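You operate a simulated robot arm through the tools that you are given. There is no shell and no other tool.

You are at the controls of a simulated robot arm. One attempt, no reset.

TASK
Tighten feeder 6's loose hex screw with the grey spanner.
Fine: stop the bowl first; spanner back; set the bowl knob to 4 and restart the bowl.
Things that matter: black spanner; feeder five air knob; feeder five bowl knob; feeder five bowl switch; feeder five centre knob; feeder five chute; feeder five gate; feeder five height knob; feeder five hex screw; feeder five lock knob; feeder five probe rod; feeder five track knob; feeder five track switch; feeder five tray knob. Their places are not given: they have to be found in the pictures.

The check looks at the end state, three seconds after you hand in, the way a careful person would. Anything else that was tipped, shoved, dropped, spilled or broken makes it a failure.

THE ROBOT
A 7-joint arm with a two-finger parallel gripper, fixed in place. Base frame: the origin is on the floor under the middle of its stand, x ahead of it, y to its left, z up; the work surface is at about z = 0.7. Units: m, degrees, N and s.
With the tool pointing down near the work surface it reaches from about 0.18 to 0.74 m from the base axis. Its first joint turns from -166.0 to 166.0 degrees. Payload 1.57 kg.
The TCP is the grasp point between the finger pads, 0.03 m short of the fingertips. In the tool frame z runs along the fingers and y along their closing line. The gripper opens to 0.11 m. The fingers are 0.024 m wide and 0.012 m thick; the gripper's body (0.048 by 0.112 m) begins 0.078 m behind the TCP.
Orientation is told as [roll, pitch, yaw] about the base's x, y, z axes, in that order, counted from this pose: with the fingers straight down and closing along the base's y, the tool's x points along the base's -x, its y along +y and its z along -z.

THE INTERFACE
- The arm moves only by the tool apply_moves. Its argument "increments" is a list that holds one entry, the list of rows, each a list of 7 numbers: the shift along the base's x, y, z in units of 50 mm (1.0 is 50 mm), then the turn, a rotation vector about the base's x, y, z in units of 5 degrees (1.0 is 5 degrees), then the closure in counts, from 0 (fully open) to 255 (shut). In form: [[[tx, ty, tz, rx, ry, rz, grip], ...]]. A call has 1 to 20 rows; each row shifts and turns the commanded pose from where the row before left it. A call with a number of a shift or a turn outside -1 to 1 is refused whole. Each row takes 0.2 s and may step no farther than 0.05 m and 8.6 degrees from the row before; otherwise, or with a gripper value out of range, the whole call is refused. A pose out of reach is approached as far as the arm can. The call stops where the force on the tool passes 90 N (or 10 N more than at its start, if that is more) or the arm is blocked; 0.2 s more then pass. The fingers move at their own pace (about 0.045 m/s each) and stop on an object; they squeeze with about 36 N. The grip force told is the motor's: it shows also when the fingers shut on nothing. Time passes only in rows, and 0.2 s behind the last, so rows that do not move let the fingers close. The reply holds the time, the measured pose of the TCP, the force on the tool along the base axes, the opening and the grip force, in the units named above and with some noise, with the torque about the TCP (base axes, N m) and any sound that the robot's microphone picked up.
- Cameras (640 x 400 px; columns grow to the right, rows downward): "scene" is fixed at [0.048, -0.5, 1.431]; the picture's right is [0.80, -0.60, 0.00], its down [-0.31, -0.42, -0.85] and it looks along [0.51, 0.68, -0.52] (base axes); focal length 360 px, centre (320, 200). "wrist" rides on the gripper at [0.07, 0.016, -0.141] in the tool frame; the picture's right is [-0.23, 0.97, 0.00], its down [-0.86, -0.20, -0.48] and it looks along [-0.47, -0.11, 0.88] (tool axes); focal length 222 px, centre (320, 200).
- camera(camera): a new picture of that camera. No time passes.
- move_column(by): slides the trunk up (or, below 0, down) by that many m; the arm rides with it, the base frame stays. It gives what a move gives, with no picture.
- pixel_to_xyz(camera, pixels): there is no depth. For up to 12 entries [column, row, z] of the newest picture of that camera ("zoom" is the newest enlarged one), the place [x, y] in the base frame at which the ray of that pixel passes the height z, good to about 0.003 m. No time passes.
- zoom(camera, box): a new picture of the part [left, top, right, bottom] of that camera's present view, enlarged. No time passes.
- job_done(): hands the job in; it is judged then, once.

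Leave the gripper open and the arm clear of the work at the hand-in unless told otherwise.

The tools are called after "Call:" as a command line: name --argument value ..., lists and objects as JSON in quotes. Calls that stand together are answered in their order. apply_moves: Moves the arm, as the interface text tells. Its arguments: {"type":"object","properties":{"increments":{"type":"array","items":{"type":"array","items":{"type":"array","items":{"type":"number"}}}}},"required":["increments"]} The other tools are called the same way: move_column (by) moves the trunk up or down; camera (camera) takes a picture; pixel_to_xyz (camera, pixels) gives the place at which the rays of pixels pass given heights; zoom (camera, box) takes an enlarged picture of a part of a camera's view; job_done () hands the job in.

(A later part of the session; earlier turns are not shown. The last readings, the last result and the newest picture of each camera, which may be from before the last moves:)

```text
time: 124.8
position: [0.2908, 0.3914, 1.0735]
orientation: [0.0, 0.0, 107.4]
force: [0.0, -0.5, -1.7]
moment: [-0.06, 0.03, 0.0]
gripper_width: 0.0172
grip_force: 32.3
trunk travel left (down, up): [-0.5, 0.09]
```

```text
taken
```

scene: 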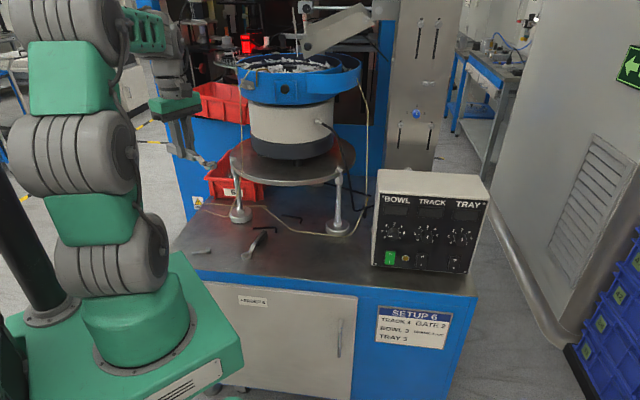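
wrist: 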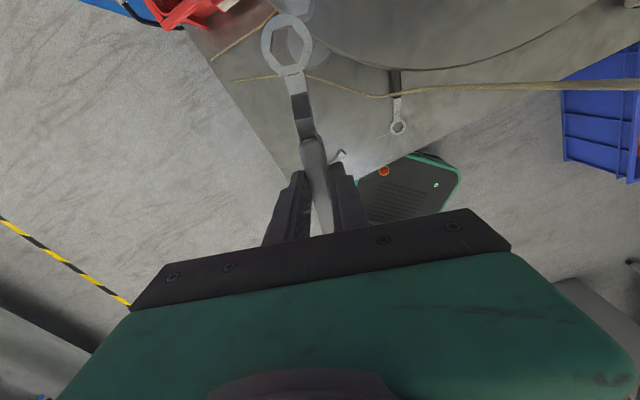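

The arm is nicely folded and clear. I'll continue around toward the spanner's original place, unwinding the yaw.

Call:
apply_moves --increments '[[[0.22, -0.32, 0, 0, 0, -1, 255], [0.22, -0.32, 0, 0, 0, -1, 255], [0.22, -0.32, 0, 0, 0, -1, 255], [0.22, -0.32, 0, 0, 0, -1, 255], [0.22, -0.32, 0, 0, 0, -1, 255], [0.22, -0.32, 0, 0, 0, -1, 255], [0.22, -0.32, 0, 0, 0, -1, 255], [0.22, -0.32, 0, 0, 0, -1, 255], [0.22, -0.32, 0, 0, 0, -1, 255], [0.22, -0.32, 0, 0, 0, -1, 255], [0.184, -0.108, -0.1, 0, 0, -1, 255], [0.184, -0.108, -0.1, 0, 0, -1, 255], [0.184, -0.108, -0.1, 0, 0, -1, 255], [0.184, -0.108, -0.1, 0, 0, -1, 255], [0.184, -0.108, -0.1, 0, 0, -1, 255], [0.184, -0.108, -0.1, 0, 0, -1, 255], [0.184, -0.108, -0.1, 0, 0, -1, 255], [0.184, -0.108, -0.1, 0, 0, -1, 255], [0.184, -0.108, -0.1, 0, 0, -1, 255], [0.184, -0.108, -0.1, 0, 0, -1, 255]]]'

Call:
apply_moves --increments '[[[0, 0, -0.3, 0, 0, -1, 255], [0, 0, -0.3, 0, 0, -1, 255], [0, 0, -0.3, 0, 0, -1, 255], [0, 0, -0.3, 0, 0, -1, 255], [0, 0, -0.3, 0, 0, -1, 255], [0, 0, -0.3, 0, 0, -1, 255], [0, 0, -0.3, 0, 0, -1, 255], [0, 0, -0.3, 0, 0, -1, 255], [0, 0, -0.3, 0, 0, -1, 255], [0, 0, -0.3, 0, 0, -1, 255], [0, 0, 0, 0, 0, -0.5, 255], [0, 0, 0, 0, 0, 0, 255]]]'

Call:
camera --camera "scene"

Call:
camera --camera "wrist"

```text
time: 129.0
position: [0.4919, 0.1782, 1.0234]
orientation: [0.0, 0.0, 7.4]
force: [-0.2, -0.5, -1.5]
moment: [0.01, 0.01, 0.03]
gripper_width: 0.0173
grip_force: 32.2
trunk travel left (down, up): [-0.5, 0.09]
```

```text
time: 131.6
position: [0.4929, 0.1788, 0.8757]
orientation: [0.1, 0.1, -45.0]
force: [0.1, 0.1, -1.0]
moment: [-0.01, 0.0, -0.01]
gripper_width: 0.0172
grip_force: 31.8
trunk travel left (down, up): [-0.5, 0.09]
```

```text
taken
```

scene: 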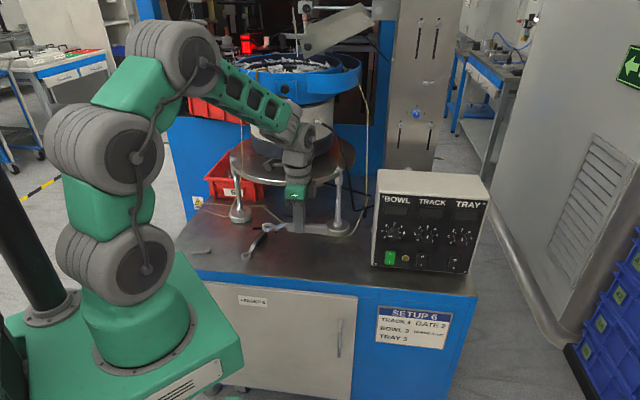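

```text
taken
```

wrist: 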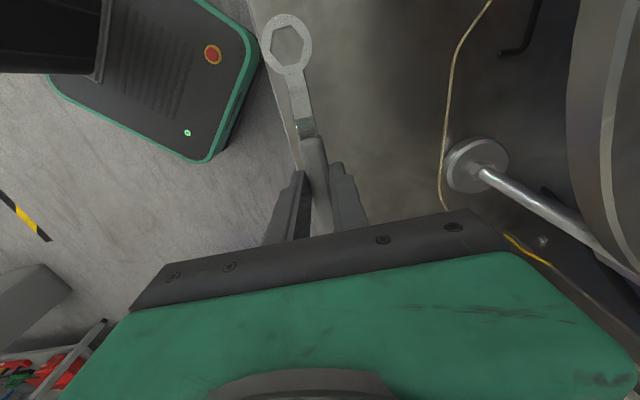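

I'm above the original spot at the original yaw. I'll lower to about 13 mm above the placing height.

Call:
apply_moves --increments '[[[0, 0, -0.8, 0, 0, 0, 255], [0, 0, -0.8, 0, 0, 0, 255], [0, 0, -0.8, 0, 0, 0, 255], [0, 0, -0.1, 0, 0, 0, 255], [0, 0, 0, 0, 0, 0, 255]]]'

Call:
zoom --camera "scene" --box '[255, 215, 345, 290]'

```text
time: 132.8
position: [0.4948, 0.1764, 0.7483]
orientation: [-0.1, 0.0, -45.0]
force: [0.2, -0.2, -0.6]
moment: [-0.01, -0.01, 0.0]
gripper_width: 0.0174
grip_force: 31.9
trunk travel left (down, up): [-0.5, 0.09]
```

```text
5.33 times, centred on (300, 252) of scene
```

zoom: 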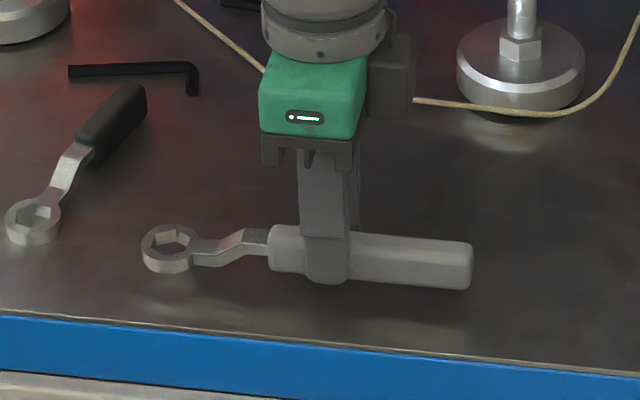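

It hovers just above its old spot. I'll lower in small steps until I feel the bench.

Call:
apply_moves --increments '[[[0, 0, -0.08, 0, 0, 0, 255], [0, 0, -0.06, 0, 0, 0, 255], [0, 0, 0, 0, 0, 0, 255]]]'

Call:
apply_moves --increments '[[[0, 0, -0.04, 0, 0, 0, 255], [0, 0, 0, 0, 0, 0, 255]]]'

Call:
zoom --camera "scene" --box '[255, 215, 345, 290]'

```text
time: 133.6
position: [0.4939, 0.177, 0.7416]
orientation: [0.0, 0.1, -45.1]
force: [-1.2, -0.8, -2.4]
moment: [-0.01, 0.05, -0.02]
gripper_width: 0.0174
grip_force: 32.3
trunk travel left (down, up): [-0.5, 0.09]
```

```text
time: 134.2
position: [0.4952, 0.1776, 0.7404]
orientation: [0.0, 0.0, -45.0]
force: [0.2, 0.3, -1.8]
moment: [-0.03, -0.01, -0.01]
gripper_width: 0.0173
grip_force: 32.1
trunk travel left (down, up): [-0.5, 0.09]
```

```text
5.33 times, centred on (300, 252) of scene
```

zoom: 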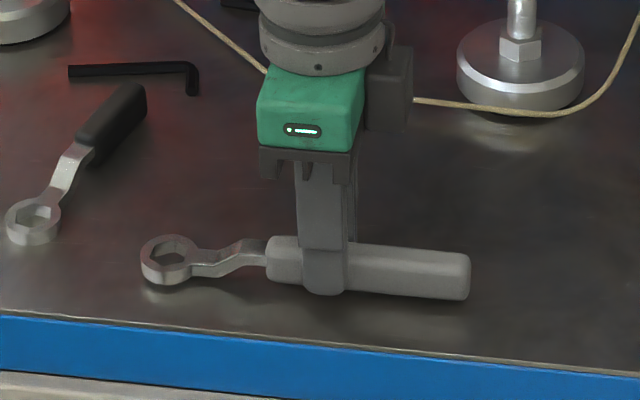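

The spanner is tipped about 3° in the grip, ring end up. I'll tilt the tool 3° to level it before setting it down.

Call:
apply_moves --increments '[[[0, 0, 0.02, -0.2, -0.2, 0, 255], [0, 0, 0, -0.21, -0.21, 0, 255], [0, 0, 0, 0, 0, 0, 255]]]'

Call:
zoom --camera "scene" --box '[255, 215, 345, 290]'

```text
time: 135.0
position: [0.4938, 0.1771, 0.7415]
orientation: [0.1, -2.9, -45.0]
force: [0.3, 0.9, 5.0]
moment: [0.52, 0.54, 0.04]
gripper_width: 0.0175
grip_force: 32.5
trunk travel left (down, up): [-0.5, 0.09]
```

```text
5.33 times, centred on (300, 252) of scene
```

zoom: 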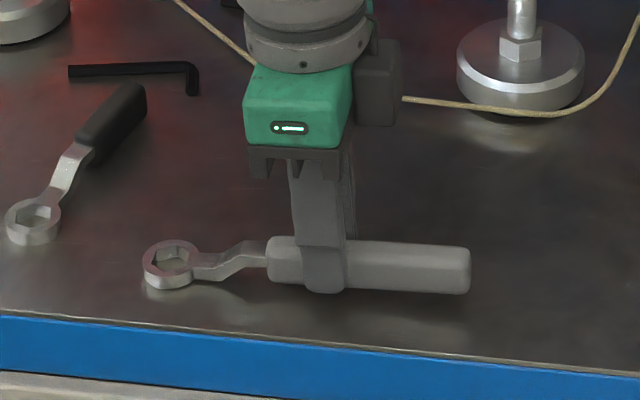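

The ring touched the bench with the handle now sitting high, so the spanner was already level. I'll undo the tilt and lower it flat instead.

Call:
apply_moves --increments '[[[0, 0, 0.04, 0.2, 0.2, 0, 255], [0, 0, 0, 0.21, 0.21, 0, 255], [0, 0, -0.05, 0, 0, 0, 255], [0, 0, 0, 0, 0, 0, 255]]]'

Call:
apply_moves --increments '[[[0, 0, -0.03, 0, 0, 0, 255], [0, 0, 0, 0, 0, 0, 255]]]'

Call:
zoom --camera "scene" --box '[255, 215, 345, 290]'

```text
time: 136.0
position: [0.4928, 0.1772, 0.7412]
orientation: [0.0, 0.1, -45.0]
force: [0.1, 0.9, -1.3]
moment: [-0.01, -0.01, 0.01]
gripper_width: 0.0175
grip_force: 32.2
trunk travel left (down, up): [-0.5, 0.09]
```

```text
time: 136.6
position: [0.4929, 0.1773, 0.7373]
orientation: [0.0, 0.0, -45.1]
force: [0.2, -0.3, -0.9]
moment: [-0.01, 0.0, -0.01]
gripper_width: 0.0171
grip_force: 32.3
trunk travel left (down, up): [-0.5, 0.09]
```

```text
5.33 times, centred on (300, 252) of scene
```

zoom: 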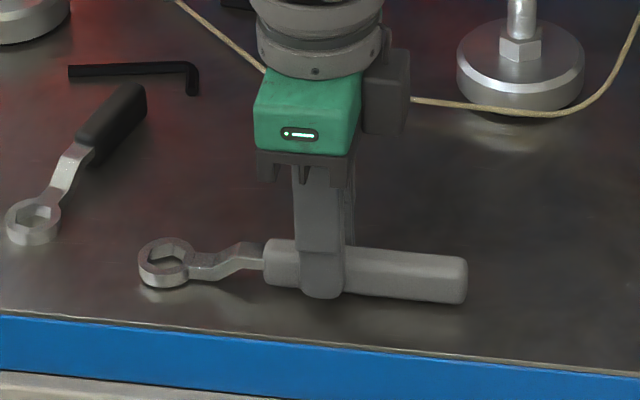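

It's almost down, matching the original picture closely. I'll lower another 1–2 mm until contact.

Call:
apply_moves --increments '[[[0, 0, -0.025, 0, 0, 0, 255], [0, 0, 0, 0, 0, 0, 255]]]'

Call:
zoom --camera "wrist" --box '[200, 0, 400, 160]'

```text
time: 137.2
position: [0.492, 0.1775, 0.7371]
orientation: [0.2, -0.1, -45.0]
force: [-1.4, 0.3, 6.2]
moment: [-0.4, -0.38, -0.01]
gripper_width: 0.0172
grip_force: 32.1
trunk travel left (down, up): [-0.5, 0.09]
```

```text
2.50 times, centred on (300, 80) of wrist
```

zoom: 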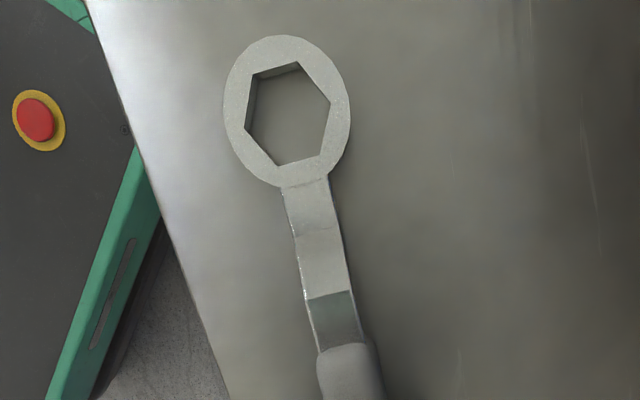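

The handle end is resting on the bench at about 7 N, with the ring just above it. I'll open the fingers gently.

Call:
apply_moves --increments '[[[0, 0, 0, 0, 0, 0, 205], [0, 0, 0, 0, 0, 0, 195], [0, 0, 0, 0, 0, 0, 180], [0, 0, 0, 0, 0, 0, 120], [0, 0, 0, 0, 0, 0, 60], [0, 0, 0, 0, 0, 0, 0], [0, 0, 0, 0, 0, 0, 0], [0, 0, 0, 0, 0, 0, 0]]]'

Call:
zoom --camera "scene" --box '[255, 215, 345, 290]'

Call:
camera --camera "wrist"

```text
time: 139.0
position: [0.4929, 0.1783, 0.7366]
orientation: [-0.1, 0.1, -45.0]
force: [0.3, 0.6, -0.5]
moment: [0.03, -0.01, 0.02]
gripper_width: 0.1102
grip_force: 0.2
trunk travel left (down, up): [-0.5, 0.09]
```

```text
5.33 times, centred on (300, 252) of scene
```

zoom: 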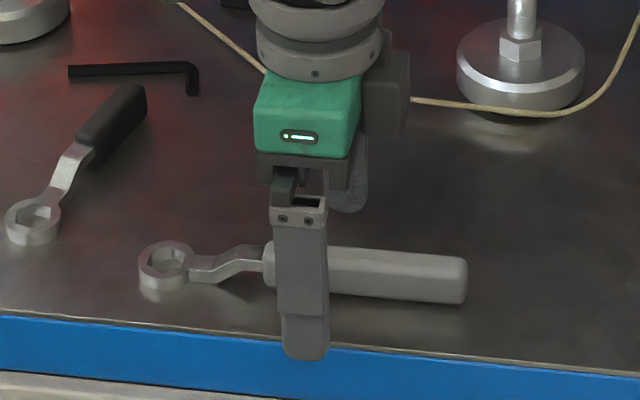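

```text
taken
```

wrist: 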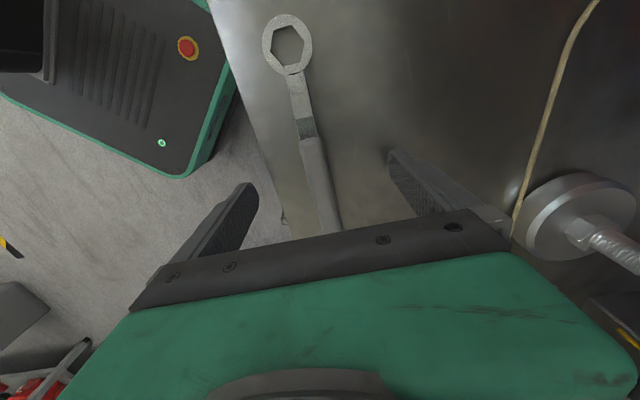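

The spanner lies back in its original place to within a millimetre or two. I'll raise the open gripper straight up and check.

Call:
apply_moves --increments '[[[0, 0, 0.4, 0, 0, 0, 0], [0, 0, 0.9, 0, 0, 0, 0], [0, 0, 0.9, 0, 0, 0, 0], [0, 0, 0.9, 0, 0, 0, 0], [0, 0, 0.9, 0, 0, 0, 0], [0, 0, 0, 0, 0, 0, 0]]]'

Call:
camera --camera "scene"

Call:
zoom --camera "scene" --box '[260, 254, 334, 276]'

Call:
zoom --camera "scene" --box '[222, 145, 248, 165]'

```text
time: 140.4
position: [0.4892, 0.1779, 0.9384]
orientation: [0.0, 0.0, -45.0]
force: [-0.7, -0.6, -0.7]
moment: [-0.01, -0.03, -0.04]
gripper_width: 0.1099
grip_force: 0.0
trunk travel left (down, up): [-0.5, 0.09]
```

```text
taken
```

scene: 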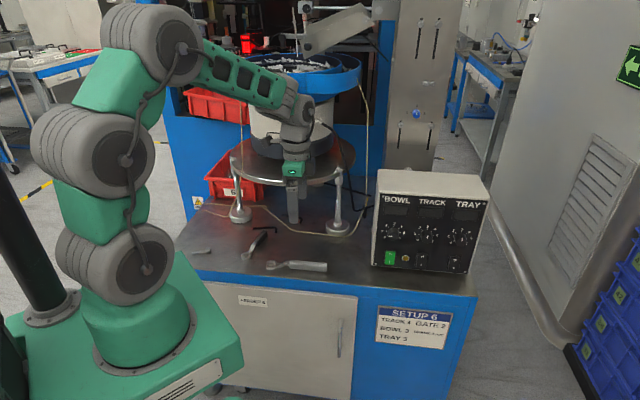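

```text
8.65 times, centred on (297, 265) of scene
```

zoom: 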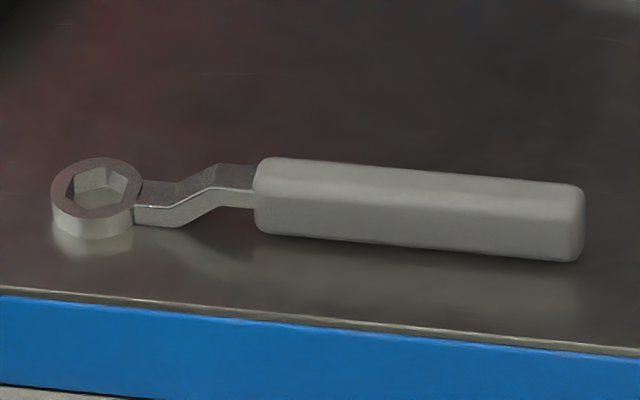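

```text
16.00 times, centred on (235, 155) of scene
```

zoom: 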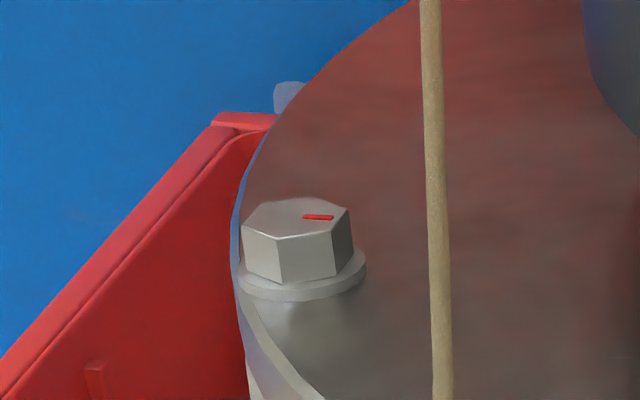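

The spanner is back and the screw flange sits flush. Next is the bowl knob, from 1 to 4, which is 120° clockwise seen from the front. I'll grip it with the tool horizontal and pre-rolled −60°, so the turn ends at +60°. First I'll move aside and turn the yaw toward 105°, with the gripper part-closed.

Call:
apply_moves --increments '[[[-0.04, -0.208, 0.05, 0, 0, 1, 0], [-0.04, -0.208, 0.05, 0, 0, 1, 0], [-0.04, -0.208, 0.05, 0, 0, 1, 0], [-0.04, -0.208, 0.05, 0, 0, 1, 0], [-0.04, -0.208, 0.05, 0, 0, 1, 0], [-0.04, -0.208, 0.05, 0, 0, 1, 0], [-0.04, -0.208, 0.05, 0, 0, 1, 0], [-0.04, -0.208, 0.05, 0, 0, 1, 0], [-0.04, -0.208, 0.05, 0, 0, 1, 140], [-0.04, -0.208, 0.05, 0, 0, 1, 140], [-0.04, -0.208, 0.05, 0, 0, 1, 140], [-0.04, -0.208, 0.05, 0, 0, 1, 140], [-0.04, -0.208, 0.05, 0, 0, 1, 140], [-0.04, -0.208, 0.05, 0, 0, 1, 140], [-0.04, -0.208, 0.05, 0, 0, 1, 140], [-0.04, -0.208, 0.05, 0, 0, 1, 140], [-0.04, -0.208, 0.05, 0, 0, 1, 140], [-0.04, -0.208, 0.05, 0, 0, 1, 140], [-0.04, -0.208, 0.05, 0, 0, 1, 140], [-0.04, -0.208, 0.05, 0, 0, 1, 140]]]'

Call:
apply_moves --increments '[[[0, 0, 0, 0, 0, 1, 140], [0, 0, 0, 0, 0, 1, 140], [0, 0, 0, 0, 0, 1, 140], [0, 0, 0, 0, 0, 1, 140], [0, 0, 0, 0, 0, 1, 140], [0, 0, 0, 0, 0, 1, 140], [0, 0, 0, 0, 0, 1, 140], [0, 0, 0, 0, 0, 1, 140], [0, 0, 0, 0, 0, 1, 140], [0, 0, 0, 0, 0, 1, 140]]]'

Call:
camera --camera "scene"

```text
time: 144.6
position: [0.4524, -0.0299, 0.9876]
orientation: [0.0, 0.1, 55.1]
force: [0.2, -0.4, -0.1]
moment: [0.02, 0.01, 0.01]
gripper_width: 0.0497
grip_force: 0.0
trunk travel left (down, up): [-0.5, 0.09]
```

```text
time: 146.8
position: [0.4524, -0.0307, 0.9867]
orientation: [0.0, 0.0, 105.1]
force: [-0.2, -0.6, -0.3]
moment: [-0.02, -0.02, 0.01]
gripper_width: 0.0495
grip_force: 0.2
trunk travel left (down, up): [-0.5, 0.09]
```

```text
taken
```

scene: 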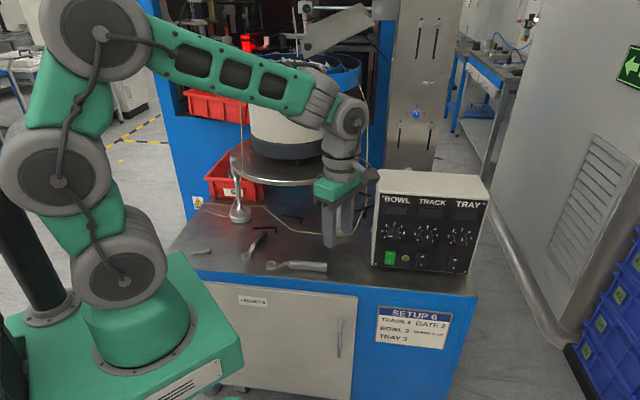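

Clear so far. Now I'll pitch the tool up to horizontal, in two stages, while easing toward the panel.

Call:
apply_moves --increments '[[[0.1, -0.06, -0.05, 0.707, -0.707, 0, 140], [0.1, -0.06, -0.05, 0.707, -0.707, 0, 140], [0.1, -0.06, -0.05, 0.707, -0.707, 0, 140], [0.1, -0.06, -0.05, 0.707, -0.707, 0, 140], [0.1, -0.06, -0.05, 0.707, -0.707, 0, 140], [0.1, -0.06, -0.05, 0.707, -0.707, 0, 140], [0.1, -0.06, -0.05, 0.707, -0.707, 0, 140], [0.1, -0.06, -0.05, 0.707, -0.707, 0, 140], [0.1, -0.06, -0.05, 0.707, -0.707, 0, 140]]]'

Call:
apply_moves --increments '[[[0.1, -0.06, -0.1, 0.707, -0.707, 0, 140], [0.1, -0.06, -0.1, 0.707, -0.707, 0, 140], [0.1, -0.06, -0.1, 0.707, -0.707, 0, 140], [0.1, -0.06, -0.1, 0.707, -0.707, 0, 140], [0.1, -0.06, -0.1, 0.707, -0.707, 0, 140], [0.1, -0.06, -0.1, 0.707, -0.707, 0, 140], [0.1, -0.06, -0.1, 0.707, -0.707, 0, 140], [0.1, -0.06, -0.1, 0.707, -0.707, 0, 140], [0.1, -0.06, -0.1, 0.707, -0.707, 0, 140], [0, 0, 0, 0, 0, 0, 140]]]'

Call:
camera --camera "scene"

Call:
camera --camera "wrist"

```text
time: 148.8
position: [0.4983, -0.0569, 0.9639]
orientation: [-40.9, -20.7, 112.7]
force: [-0.3, -0.6, 0.2]
moment: [0.0, 0.0, 0.0]
gripper_width: 0.0497
grip_force: 0.0
trunk travel left (down, up): [-0.5, 0.09]
```

```text
time: 151.0
position: [0.5388, -0.0862, 0.9338]
orientation: [-79.8, -29.6, 129.8]
force: [0.3, 0.0, -0.2]
moment: [0.0, 0.03, 0.05]
gripper_width: 0.0499
grip_force: 0.0
out of reach, approached as far as the arm can: row 8, 9
trunk travel left (down, up): [-0.5, 0.09]
```

```text
taken
```

scene: 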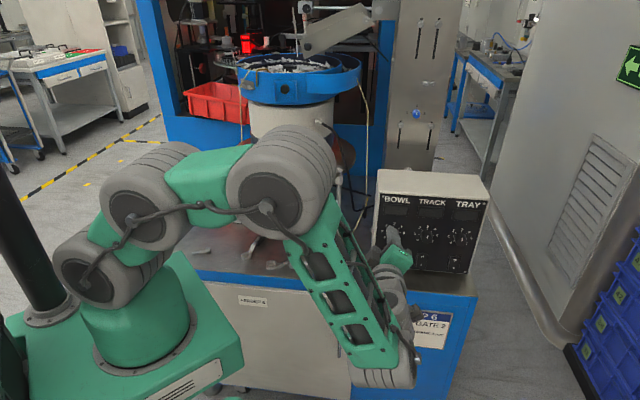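

```text
taken
```

wrist: 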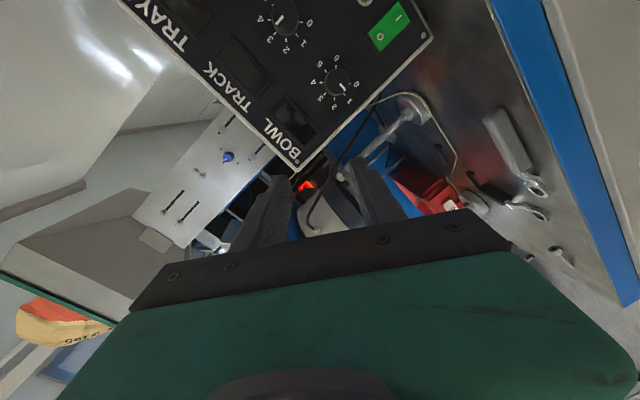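

The wrist ran out of range at about 81° of pitch, with the forearm coming steeply down. Lowering the trunk will let the forearm lie flatter. First I'll fold the pitch back and raise the hand, so that lowering the trunk is safe.

Call:
apply_moves --increments '[[[-0.1, -0.05, 0.5, -0.707, 0.707, 0, 140], [-0.1, -0.05, 0.5, -0.707, 0.707, 0, 140], [-0.1, -0.05, 0.5, -0.707, 0.707, 0, 140], [-0.1, -0.05, 0.5, -0.707, 0.707, 0, 140], [-0.1, -0.05, 0.5, -0.707, 0.707, 0, 140], [-0.1, -0.05, 0.5, -0.707, 0.707, 0, 140], [-0.1, -0.05, 0.5, -0.707, 0.707, 0, 140], [-0.1, -0.05, 0.5, -0.707, 0.707, 0, 140], [-0.1, -0.05, 0.5, -0.707, 0.707, 0, 140], [0, 0, 0.3, 0, 0, 0, 140]]]'

Call:
camera --camera "scene"

```text
time: 153.2
position: [0.4942, -0.1081, 1.1739]
orientation: [-32.2, -17.2, 110.0]
force: [-0.4, 0.9, -0.7]
moment: [-0.01, 0.01, -0.02]
gripper_width: 0.0495
grip_force: 0.1
trunk travel left (down, up): [-0.5, 0.09]
```

```text
taken
```

scene: 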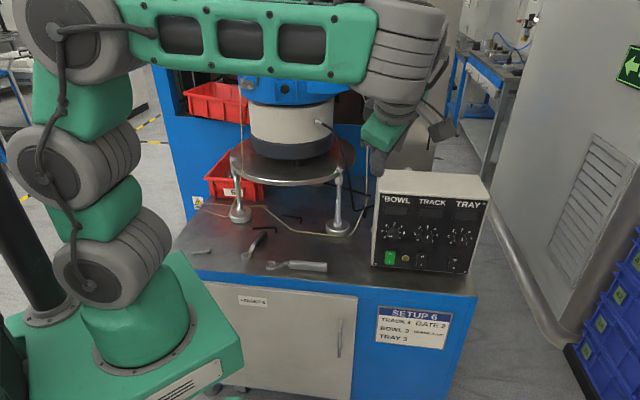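

The hand is high and well in front of the bench. I'll lower the trunk 0.28 m.

Call:
move_column --by -0.28

Call:
camera --camera "scene"

```text
time: 156.0
position: [0.4939, -0.1078, 0.895]
orientation: [-32.2, -17.1, 109.9]
force: [0.1, -0.6, -0.3]
moment: [0.01, -0.02, 0.0]
gripper_width: 0.0496
grip_force: 0.1
trunk travel left (down, up): [-0.22, 0.37]
```

```text
taken
```

scene: 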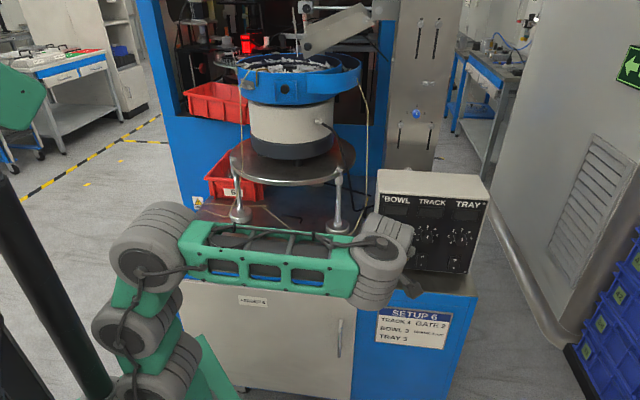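

The trunk is lowered and everything is clear. I'll pitch the tool up the remaining 54° to horizontal while approaching the pre-grasp point in front of the bowl knob.

Call:
apply_moves --increments '[[[0.15, 0.05, -0.1, 0.694, -0.694, 0, 140], [0.15, 0.05, -0.1, 0.694, -0.694, 0, 140], [0.15, 0.05, -0.1, 0.694, -0.694, 0, 140], [0.15, 0.05, -0.1, 0.694, -0.694, 0, 140], [0.15, 0.05, -0.1, 0.694, -0.694, 0, 140], [0.15, 0.05, -0.1, 0.694, -0.694, 0, 140], [0.15, 0.05, -0.1, 0.694, -0.694, 0, 140], [0.15, 0.05, -0.1, 0.694, -0.694, 0, 140], [0.15, 0.05, -0.1, 0.694, -0.694, 0, 140], [0.15, 0.05, -0.1, 0.694, -0.694, 0, 140], [0.15, 0.05, -0.1, 0.694, -0.694, 0, 140], [0, 0, 0, 0, 0, 0, 140]]]'

Call:
camera --camera "scene"

Call:
camera --camera "wrist"

```text
time: 158.6
position: [0.5545, -0.0703, 0.8256]
orientation: [-78.8, -29.5, 129.0]
force: [-0.9, 0.1, -0.4]
moment: [-0.01, -0.01, 0.0]
gripper_width: 0.0496
grip_force: 0.1
out of reach, approached as far as the arm can: row 9, 10, 11
trunk travel left (down, up): [-0.22, 0.37]
```

```text
taken
```

scene: 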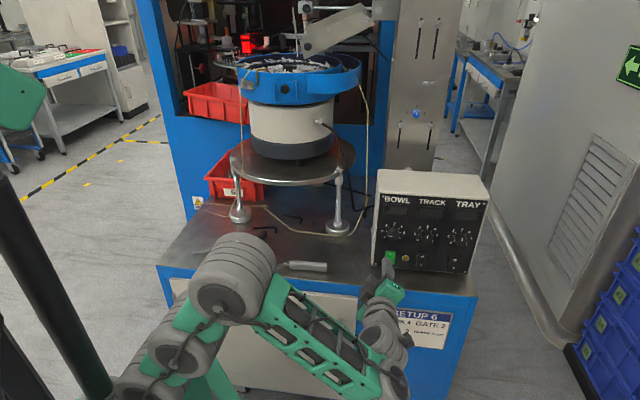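

```text
taken
```

wrist: 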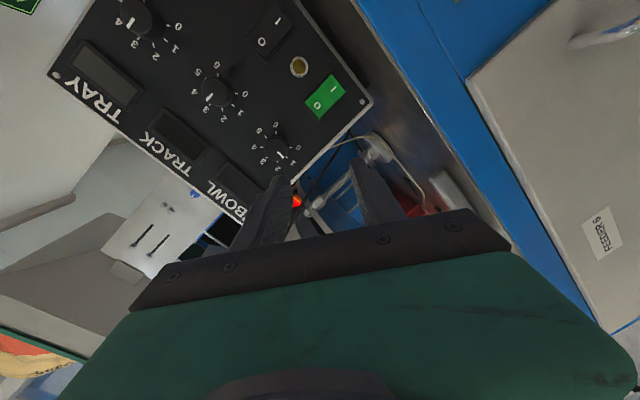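

The same limit appears at about 80° pitch, so it's a wrist limit tied to this roll rather than the arm's height. I'll test from here: roll the tool +60° about the knob's axis and see whether horizontal becomes reachable.

Call:
apply_moves --increments '[[[0, 0, 0, 0.707, 0.707, 0, 140], [0, 0, 0, 0.707, 0.707, 0, 140], [0, 0, 0, 0.707, 0.707, 0, 140], [0, 0, 0, 0.707, 0.707, 0, 140], [0, 0, 0, 0.707, 0.707, 0, 140], [0, 0, 0, 0.707, 0.707, 0, 140], [0, 0, 0, 0.707, 0.707, 0, 140], [0, 0, 0, 0.707, 0.707, 0, 140], [0, 0, 0, 0.707, 0.707, 0, 140], [0, 0, 0, 0.707, 0.707, 0, 140], [0, 0, 0, 0.707, 0.707, 0, 140], [0, 0, 0, 0.707, 0.707, 0, 140], [0, 0, 0, 0, 0, 0, 140]]]'

Call:
camera --camera "scene"

```text
time: 161.4
position: [0.5151, 0.0397, 0.7386]
orientation: [-45.7, -79.9, 98.4]
force: [-0.6, -0.4, 0.2]
moment: [0.0, -0.05, 0.0]
gripper_width: 0.0495
grip_force: 0.0
out of reach, approached as far as the arm can: row 1, 3, 4, 5, 6, 7, 8, 9, 10, 11, 12
trunk travel left (down, up): [-0.22, 0.37]
```

```text
taken
```

scene: 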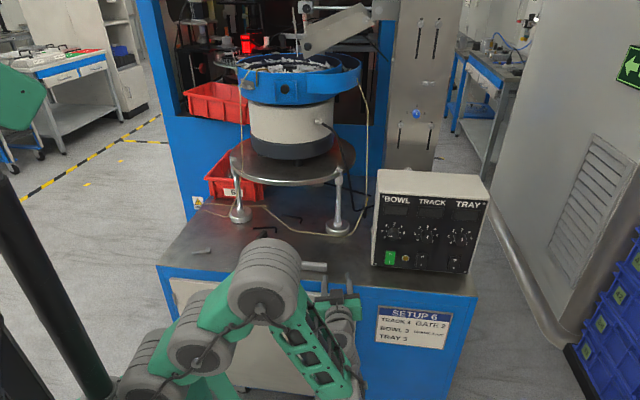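

The arm drifted when rows were out of reach, and the hand is low near the bench edge at (0.515, 0.040, 0.739), though nothing is touching. I'll back away from the bench and up, a little at a time.

Call:
apply_moves --increments '[[[-0.3, -0.3, 0.2, -0.707, -0.707, 0, 140], [-0.3, -0.3, 0.3, -0.707, -0.707, 0, 140], [0, 0, 0, 0, 0, 0, 140]]]'

Call:
camera --camera "scene"

```text
time: 162.2
position: [0.4668, 0.033, 0.7335]
orientation: [-62.2, -73.5, 114.5]
force: [-0.7, -0.4, -0.9]
moment: [0.0, 0.01, 0.01]
gripper_width: 0.0497
grip_force: 0.0
out of reach, approached as far as the arm can: row 1, 2
trunk travel left (down, up): [-0.22, 0.37]
```

```text
taken
```

scene: 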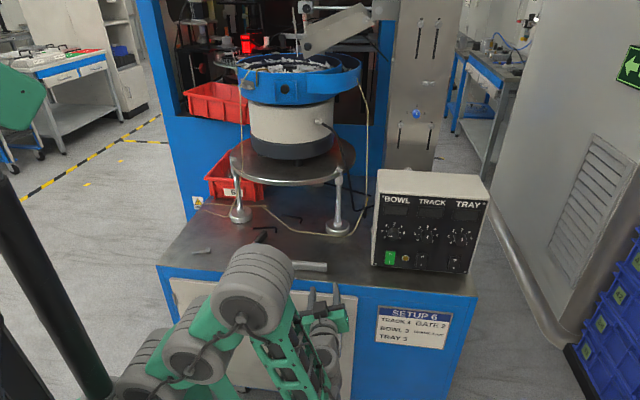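

I'll now pitch the fingers back down, which was reachable before, while rising away from the bench.

Call:
apply_moves --increments '[[[-0.1, -0.1, 0.3, -0.707, 0.707, 0, 140], [-0.1, -0.1, 0.3, -0.707, 0.707, 0, 140], [-0.1, -0.1, 0.3, -0.707, 0.707, 0, 140], [0, 0, 0, 0, 0, 0, 140]]]'

Call:
camera --camera "scene"

```text
time: 163.2
position: [0.4511, 0.0179, 0.7777]
orientation: [-28.8, -64.7, 83.4]
force: [0.3, 0.2, -0.5]
moment: [-0.02, 0.01, 0.0]
gripper_width: 0.0494
grip_force: 0.1
trunk travel left (down, up): [-0.22, 0.37]
```

```text
taken
```

scene: 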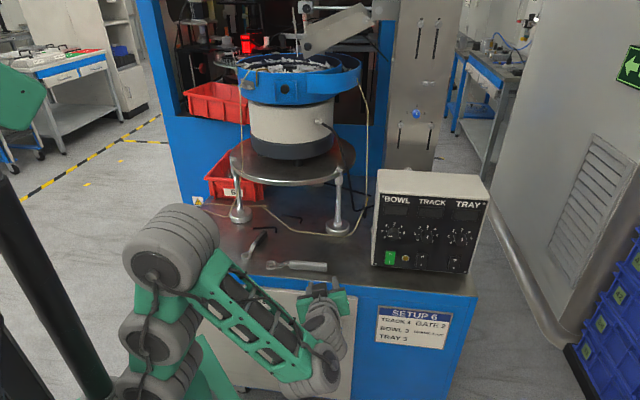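

It's free again at (0.451, 0.018, 0.778), in front of the bench. A tool that points partly downward can grip the knob equally well as long as the fingers close across the knob's axis. So I'll use a 60° pitch instead of horizontal and turn the knob in two or three grips. First I'll raise the trunk back to its original height.

Call:
move_column --by 0.28

Call:
camera --camera "scene"

```text
time: 166.1
position: [0.4515, 0.0172, 1.0586]
orientation: [-29.0, -64.8, 83.4]
force: [0.5, -0.8, -0.8]
moment: [-0.01, 0.01, 0.05]
gripper_width: 0.0498
grip_force: 0.1
trunk travel left (down, up): [-0.5, 0.09]
```

```text
taken
```

scene: 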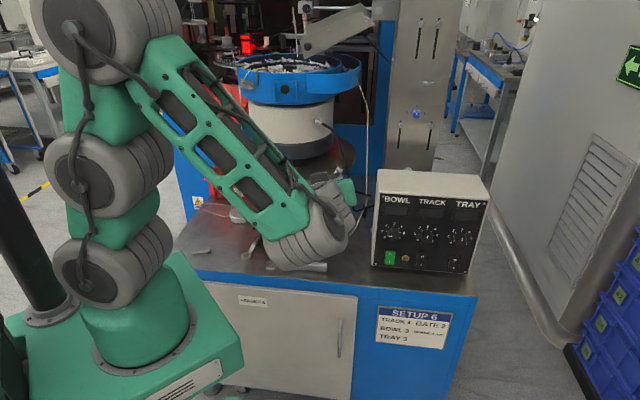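

Back at the original trunk height. I'll now align the tool to heading 45°, 30° below horizontal, with the fingers closing horizontally, and move to the front of the bowl knob.

Call:
apply_moves --increments '[[[0.2, -0.2, 0, 0.083, 0.7, -0.64, 140], [0.2, -0.2, 0, 0.083, 0.7, -0.64, 140], [0.2, -0.2, 0, 0.083, 0.7, -0.64, 140], [0.2, -0.2, 0, 0.083, 0.7, -0.64, 140], [0, 0, 0, 0, 0, 0, 140]]]'

Call:
camera --camera "scene"

Call:
camera --camera "wrist"

```text
time: 167.3
position: [0.4919, -0.0235, 1.0577]
orientation: [0.0, -60.0, 44.9]
force: [0.2, -0.7, -0.5]
moment: [0.0, 0.03, -0.04]
gripper_width: 0.0498
grip_force: 0.1
trunk travel left (down, up): [-0.5, 0.09]
```

```text
taken
```

scene: 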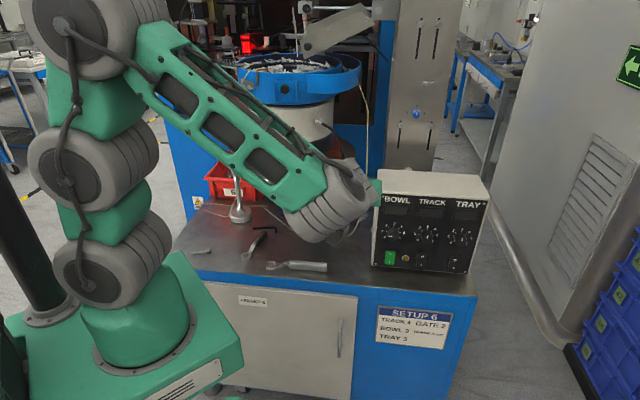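

```text
taken
```

wrist: 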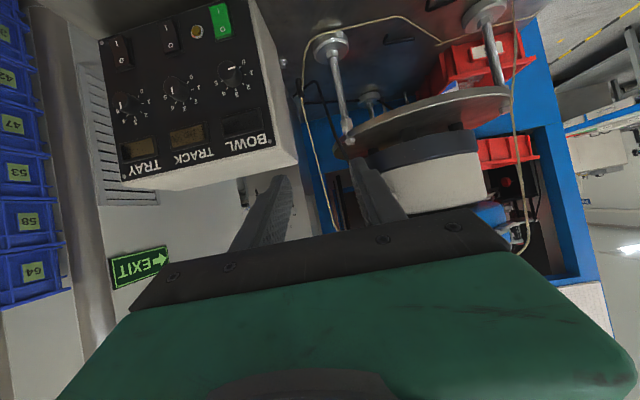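

The orientation is exactly as wanted: pitch 60°, yaw 45°, roll 0. I'll move in front of the bowl knob and then test rotating about the knob's axis in free space.

Call:
apply_moves --increments '[[[0.39, -0.23, -0.6, 0, 0, 0, 140], [0.39, -0.23, -0.6, 0, 0, 0, 140], [0.39, -0.23, -0.6, 0, 0, 0, 140], [0.39, -0.23, -0.6, 0, 0, 0, 140], [0.39, -0.23, -0.6, 0, 0, 0, 140], [0, 0, 0, 0, 0, 0, 140]]]'

Call:
apply_moves --increments '[[[0, 0, 0, -0.707, -0.707, 0, 140], [0, 0, 0, -0.707, -0.707, 0, 140], [0, 0, 0, 0, 0, 0, 140]]]'

```text
time: 168.7
position: [0.5887, -0.0778, 0.9082]
orientation: [0.1, -60.0, 44.9]
force: [-0.4, -0.1, 0.6]
moment: [0.03, 0.04, 0.02]
gripper_width: 0.0498
grip_force: 0.1
trunk travel left (down, up): [-0.5, 0.09]
```

```text
time: 169.5
position: [0.5884, -0.0777, 0.9097]
orientation: [-19.5, -58.4, 61.8]
force: [0.3, -0.2, -0.1]
moment: [0.0, 0.01, 0.01]
gripper_width: 0.0496
grip_force: 0.1
trunk travel left (down, up): [-0.5, 0.09]
```

No problem at −10°. I'll go on to −35° about the knob axis.

Call:
apply_moves --increments '[[[0, 0, 0, -0.707, -0.707, 0, 140], [0, 0, 0, -0.707, -0.707, 0, 140], [0, 0, 0, 0, 0, 0, 140]]]'

Call:
apply_moves --increments '[[[0, 0, 0, -0.707, -0.707, 0, 140], [0, 0, 0, -0.707, -0.707, 0, 140], [0, 0, 0, -0.707, -0.707, 0, 140], [0, 0, 0, 0, 0, 0, 140]]]'

Call:
camera --camera "scene"

Call:
camera --camera "wrist"

```text
time: 170.3
position: [0.5884, -0.0796, 0.9083]
orientation: [-36.2, -54.5, 75.5]
force: [-0.8, -0.1, 0.0]
moment: [-0.01, 0.04, 0.01]
gripper_width: 0.0493
grip_force: 0.0
trunk travel left (down, up): [-0.5, 0.09]
```

```text
time: 171.3
position: [0.5889, -0.0798, 0.9083]
orientation: [-54.5, -45.1, 89.8]
force: [0.1, -0.2, -0.5]
moment: [-0.02, 0.04, 0.02]
gripper_width: 0.0495
grip_force: 0.1
trunk travel left (down, up): [-0.5, 0.09]
```

```text
taken
```

scene: 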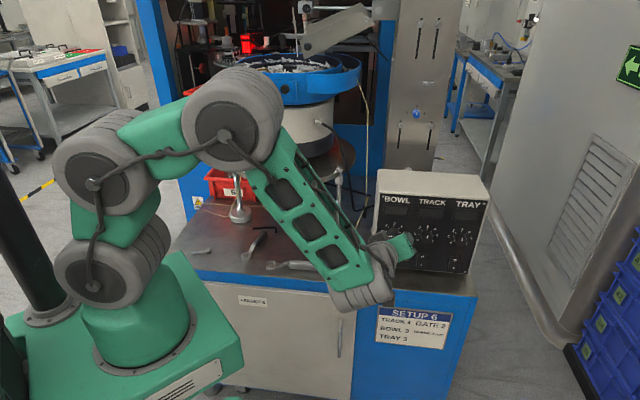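

```text
taken
```

wrist: 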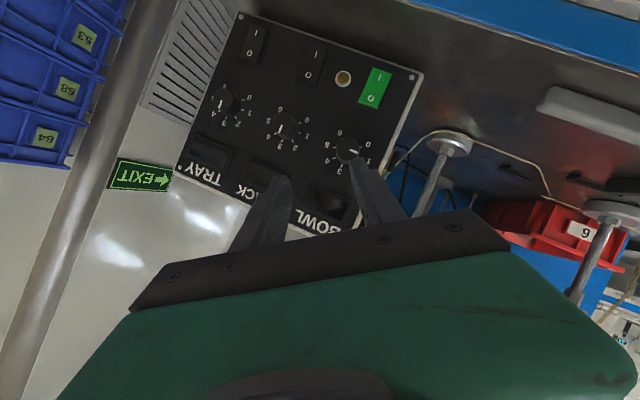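

−35° is fine. I'll try on to −60°.

Call:
apply_moves --increments '[[[0, 0, 0, -0.707, -0.707, 0, 140], [0, 0, 0, -0.707, -0.707, 0, 140], [0, 0, 0, 0, 0, 0, 140]]]'

Call:
apply_moves --increments '[[[0, 0, 0, -0.707, -0.707, 0, 140], [0, 0, 0, 0, 0, 0, 140]]]'

Call:
apply_moves --increments '[[[0, 0, 0, -0.707, -0.707, 0, 140], [0, 0, 0, 0, 0, 0, 140]]]'

```text
time: 172.1
position: [0.5892, -0.0797, 0.9081]
orientation: [-63.5, -37.7, 95.9]
force: [0.8, 0.7, -0.4]
moment: [0.02, 0.02, 0.01]
gripper_width: 0.0495
grip_force: 0.1
trunk travel left (down, up): [-0.5, 0.09]
```

```text
time: 172.7
position: [0.5887, -0.0806, 0.9078]
orientation: [-67.3, -33.9, 98.0]
force: [0.3, -0.2, -0.1]
moment: [-0.01, 0.02, 0.0]
gripper_width: 0.0497
grip_force: 0.0
trunk travel left (down, up): [-0.5, 0.09]
```

```text
time: 173.3
position: [0.5892, -0.0803, 0.9079]
orientation: [-70.7, -29.9, 99.7]
force: [0.4, -0.2, -0.1]
moment: [-0.03, -0.04, -0.04]
gripper_width: 0.0497
grip_force: 0.0
trunk travel left (down, up): [-0.5, 0.09]
```

−55° works. Now I'll test the other side, returning to 0 and on to +60° in stages.

Call:
apply_moves --increments '[[[0, 0, 0, 0.707, 0.707, 0, 140], [0, 0, 0, 0.707, 0.707, 0, 140], [0, 0, 0, 0.707, 0.707, 0, 140], [0, 0, 0, 0.707, 0.707, 0, 140], [0, 0, 0, 0.707, 0.707, 0, 140], [0, 0, 0, 0.707, 0.707, 0, 140], [0, 0, 0, 0.707, 0.707, 0, 140], [0, 0, 0, 0.707, 0.707, 0, 140], [0, 0, 0, 0.707, 0.707, 0, 140], [0, 0, 0, 0.707, 0.707, 0, 140], [0, 0, 0, 0.707, 0.707, 0, 140], [0, 0, 0, 0.707, 0.707, 0, 140], [0, 0, 0, 0.707, 0.707, 0, 140], [0, 0, 0, 0.707, 0.707, 0, 140], [0, 0, 0, 0.707, 0.707, 0, 140]]]'

Call:
apply_moves --increments '[[[0, 0, 0, 0.707, 0.707, 0, 140], [0, 0, 0, 0.707, 0.707, 0, 140], [0, 0, 0, 0.707, 0.707, 0, 140], [0, 0, 0, 0, 0, 0, 140]]]'

Call:
camera --camera "scene"

```text
time: 176.5
position: [0.5897, -0.0806, 0.9074]
orientation: [36.1, -54.4, 14.3]
force: [0.2, 0.1, 0.0]
moment: [0.0, -0.02, -0.03]
gripper_width: 0.05
grip_force: 0.1
trunk travel left (down, up): [-0.5, 0.09]
```

```text
time: 177.5
position: [0.5887, -0.08, 0.9094]
orientation: [54.5, -45.3, 0.1]
force: [-0.3, -0.5, 0.3]
moment: [-0.01, -0.01, -0.03]
gripper_width: 0.0497
grip_force: 0.0
trunk travel left (down, up): [-0.5, 0.09]
```

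```text
taken
```

scene: 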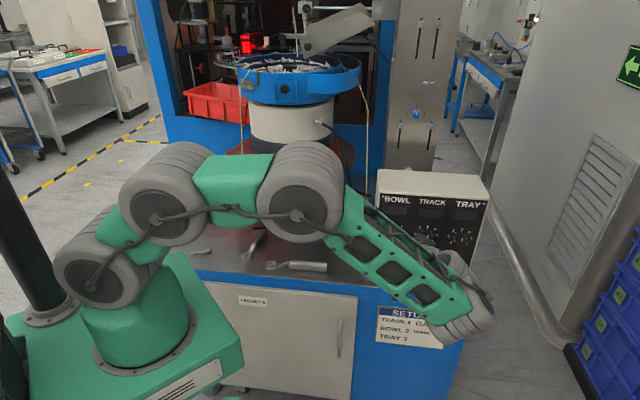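

+35° is fine. I'll go on carefully toward +60°.

Call:
apply_moves --increments '[[[0, 0, 0, 0.707, 0.707, 0, 140], [0, 0, 0, 0.707, 0.707, 0, 140], [0, 0, 0, 0, 0, 0, 140]]]'

Call:
apply_moves --increments '[[[0, 0, 0, 0.707, 0.707, 0, 140], [0, 0, 0, 0.707, 0.707, 0, 140], [0, 0, 0, 0, 0, 0, 140]]]'

Call:
apply_moves --increments '[[[0, 0, 0, 0.707, 0.707, 0, 140], [0, 0, 0, 0, 0, 0, 140]]]'

```text
time: 178.3
position: [0.5858, -0.0763, 0.9067]
orientation: [62.3, -38.8, -5.0]
force: [-0.1, -0.2, -0.2]
moment: [0.02, -0.02, -0.02]
gripper_width: 0.0496
grip_force: 0.0
out of reach, approached as far as the arm can: row 2
trunk travel left (down, up): [-0.5, 0.09]
```

```text
time: 179.1
position: [0.5494, -0.0399, 0.8867]
orientation: [69.0, -31.8, -8.8]
force: [0.7, 0.2, 0.4]
moment: [0.01, 0.0, -0.01]
gripper_width: 0.0498
grip_force: 0.1
out of reach, approached as far as the arm can: row 1, 2
trunk travel left (down, up): [-0.5, 0.09]
```

```text
time: 179.7
position: [0.5371, -0.0207, 0.8815]
orientation: [71.7, -27.1, -10.8]
force: [0.1, 0.6, 0.0]
moment: [-0.01, -0.02, -0.03]
gripper_width: 0.0496
grip_force: 0.2
out of reach, approached as far as the arm can: row 1
trunk travel left (down, up): [-0.5, 0.09]
```

The limit is at about +40°, so I have about −55° to +35° to work with, enough for two grips. I'll rotate back and return to the pre-grasp place.

Call:
apply_moves --increments '[[[0, -0.1, 0.1, -0.707, -0.707, 0, 140], [0.1, -0.2, 0.1, -0.707, -0.707, 0, 140], [0.2, -0.25, 0.1, -0.707, -0.707, 0, 140], [0.3, -0.3, 0.1, -0.707, -0.707, 0, 140], [0.3, -0.3, 0.1, -0.707, -0.707, 0, 140], [0, 0, 0, 0, 0, 0, 140]]]'

```text
time: 181.1
position: [0.5809, -0.0809, 0.9079]
orientation: [54.3, -45.2, 0.3]
force: [0.1, 0.4, -0.7]
moment: [0.02, -0.01, -0.01]
gripper_width: 0.0495
grip_force: 0.1
trunk travel left (down, up): [-0.5, 0.09]
```

I'll now rotate to the starting angle, −55° about the knob axis, still in free space, and look at the knob with both cameras to pin down its centre.

Call:
apply_moves --increments '[[[0, 0, 0, -0.707, -0.707, 0, 140], [0, 0, 0, -0.707, -0.707, 0, 140], [0, 0, 0, -0.707, -0.707, 0, 140], [0, 0, 0, -0.707, -0.707, 0, 140], [0, 0, 0, -0.707, -0.707, 0, 140], [0, 0, 0, -0.707, -0.707, 0, 140], [0, 0, 0, -0.707, -0.707, 0, 140], [0, 0, 0, -0.707, -0.707, 0, 140], [0, 0, 0, -0.707, -0.707, 0, 140], [0, 0, 0, -0.707, -0.707, 0, 140], [0, 0, 0, -0.707, -0.707, 0, 140], [0, 0, 0, -0.707, -0.707, 0, 140], [0, 0, 0, -0.707, -0.707, 0, 140], [0, 0, 0, -0.707, -0.707, 0, 140], [0, 0, 0, -0.707, -0.707, 0, 140], [0, 0, 0, -0.707, -0.707, 0, 140], [0, 0, 0, -0.707, -0.707, 0, 140], [0, 0, 0, -0.707, -0.707, 0, 140], [0, 0, 0, 0, 0, 0, 140]]]'

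Call:
camera --camera "wrist"

Call:
camera --camera "scene"

Call:
zoom --camera "scene" --box '[370, 205, 430, 285]'

```text
time: 185.1
position: [0.5813, -0.08, 0.9074]
orientation: [-70.7, -29.8, 99.8]
force: [0.9, -0.4, 0.7]
moment: [-0.01, 0.02, 0.0]
gripper_width: 0.0498
grip_force: 0.1
trunk travel left (down, up): [-0.5, 0.09]
```

```text
taken
```

wrist: 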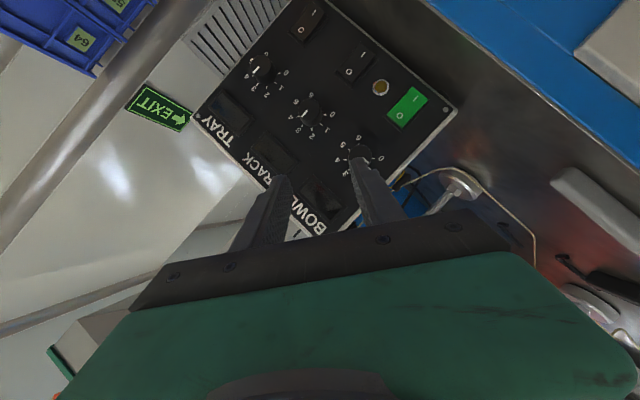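

```text
taken
```

scene: 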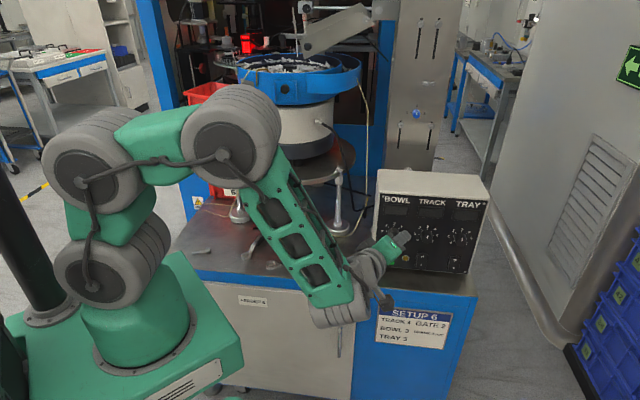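

```text
5.00 times, centred on (400, 245) of scene
```

zoom: 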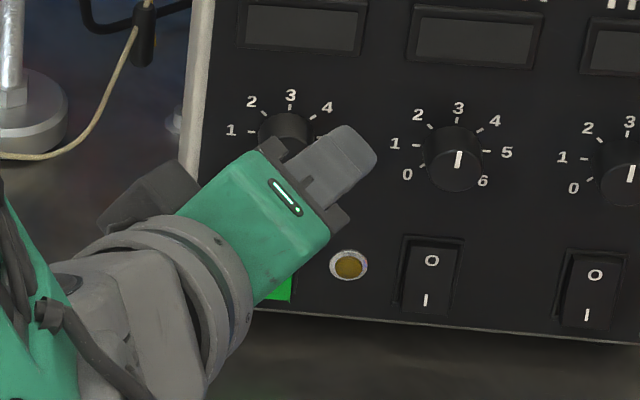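

I'll zoom the wrist view on the knob, which is partly behind the right finger at about (358,155).

Call:
zoom --camera "wrist" --box '[310, 110, 410, 190]'

Call:
pixel_to_xyz --camera "wrist" --pixels '[[405, 107, 0.757], [405, 107, 0.757], [446, 110, 0.724], [446, 110, 0.724]]'

```text
5.00 times, centred on (360, 150) of wrist
```

zoom: 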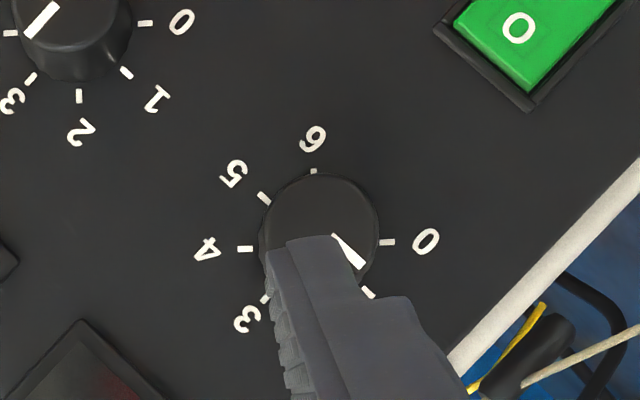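

```text
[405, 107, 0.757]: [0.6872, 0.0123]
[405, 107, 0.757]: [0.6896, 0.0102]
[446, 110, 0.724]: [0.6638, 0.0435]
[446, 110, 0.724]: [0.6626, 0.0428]
```

The pointer sits near the 1 tick. I'll intersect the ray through the knob's face centre, wrist px (360,157), with the expected plane to confirm its centre.

Call:
pixel_to_xyz --camera "wrist" --pixels '[[359.8, 156.8, 0.83], [359.8, 156.8, 0.83], [359.8, 156.8, 0.84], [359.8, 156.8, 0.84], [359.8, 156.8, 0.85], [359.8, 156.8, 0.85], [359.2, 158, 0.83], [359.2, 158, 0.84]]'

Call:
pixel_to_xyz --camera "scene" --pixels '[[393.1, 237.1, 0.83], [393.1, 237.1, 0.83], [393.1, 237.1, 0.84], [393.1, 237.1, 0.84], [393.1, 237.1, 0.85], [393.1, 237.1, 0.85]]'

```text
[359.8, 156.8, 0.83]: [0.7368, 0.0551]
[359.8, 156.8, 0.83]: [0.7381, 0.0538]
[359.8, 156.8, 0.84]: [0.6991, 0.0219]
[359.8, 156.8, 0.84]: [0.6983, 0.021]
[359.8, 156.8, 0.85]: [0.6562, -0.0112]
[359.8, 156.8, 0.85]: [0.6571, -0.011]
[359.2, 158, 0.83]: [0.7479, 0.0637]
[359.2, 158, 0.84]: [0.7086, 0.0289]
```

```text
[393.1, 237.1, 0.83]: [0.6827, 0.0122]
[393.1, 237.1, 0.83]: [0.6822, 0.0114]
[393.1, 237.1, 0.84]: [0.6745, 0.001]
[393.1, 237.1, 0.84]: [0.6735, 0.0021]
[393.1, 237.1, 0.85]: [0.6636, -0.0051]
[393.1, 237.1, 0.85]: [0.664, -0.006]
```

Both views give the knob axis at s≈0.475, z≈0.843. I'll line up in front of it, about 50 mm back from the grasp, then advance along the panel normal with the knob between the open fingers.

Call:
apply_moves --increments '[[[0.375, 0.41, -0.55, 0, 0, 0, 140], [0.375, 0.41, -0.6, 0, 0, 0, 140], [0, 0, 0, 0, 0, 0, 140]]]'

Call:
zoom --camera "wrist" --box '[220, 90, 420, 220]'

Call:
zoom --camera "scene" --box '[350, 185, 450, 275]'

```text
time: 185.9
position: [0.6185, -0.0389, 0.8469]
orientation: [-70.7, -29.9, 99.8]
force: [0.5, 0.3, -0.5]
moment: [0.0, 0.01, 0.01]
gripper_width: 0.0494
grip_force: 0.1
trunk travel left (down, up): [-0.5, 0.09]
```

```text
3.08 times, centred on (320, 155) of wrist
```

zoom: 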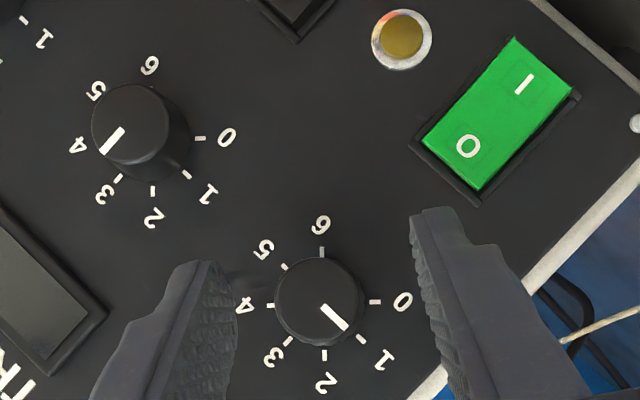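

```text
4.44 times, centred on (400, 230) of scene
```

zoom: 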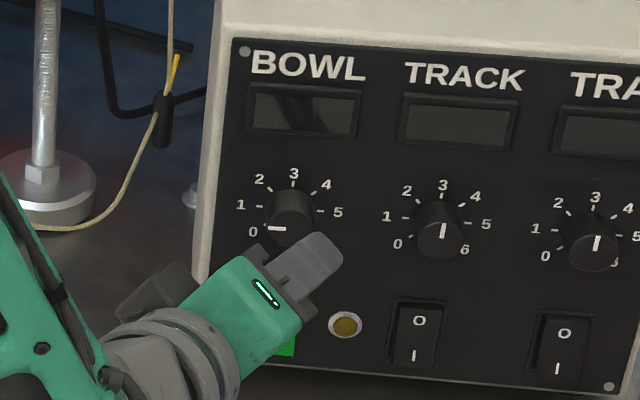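

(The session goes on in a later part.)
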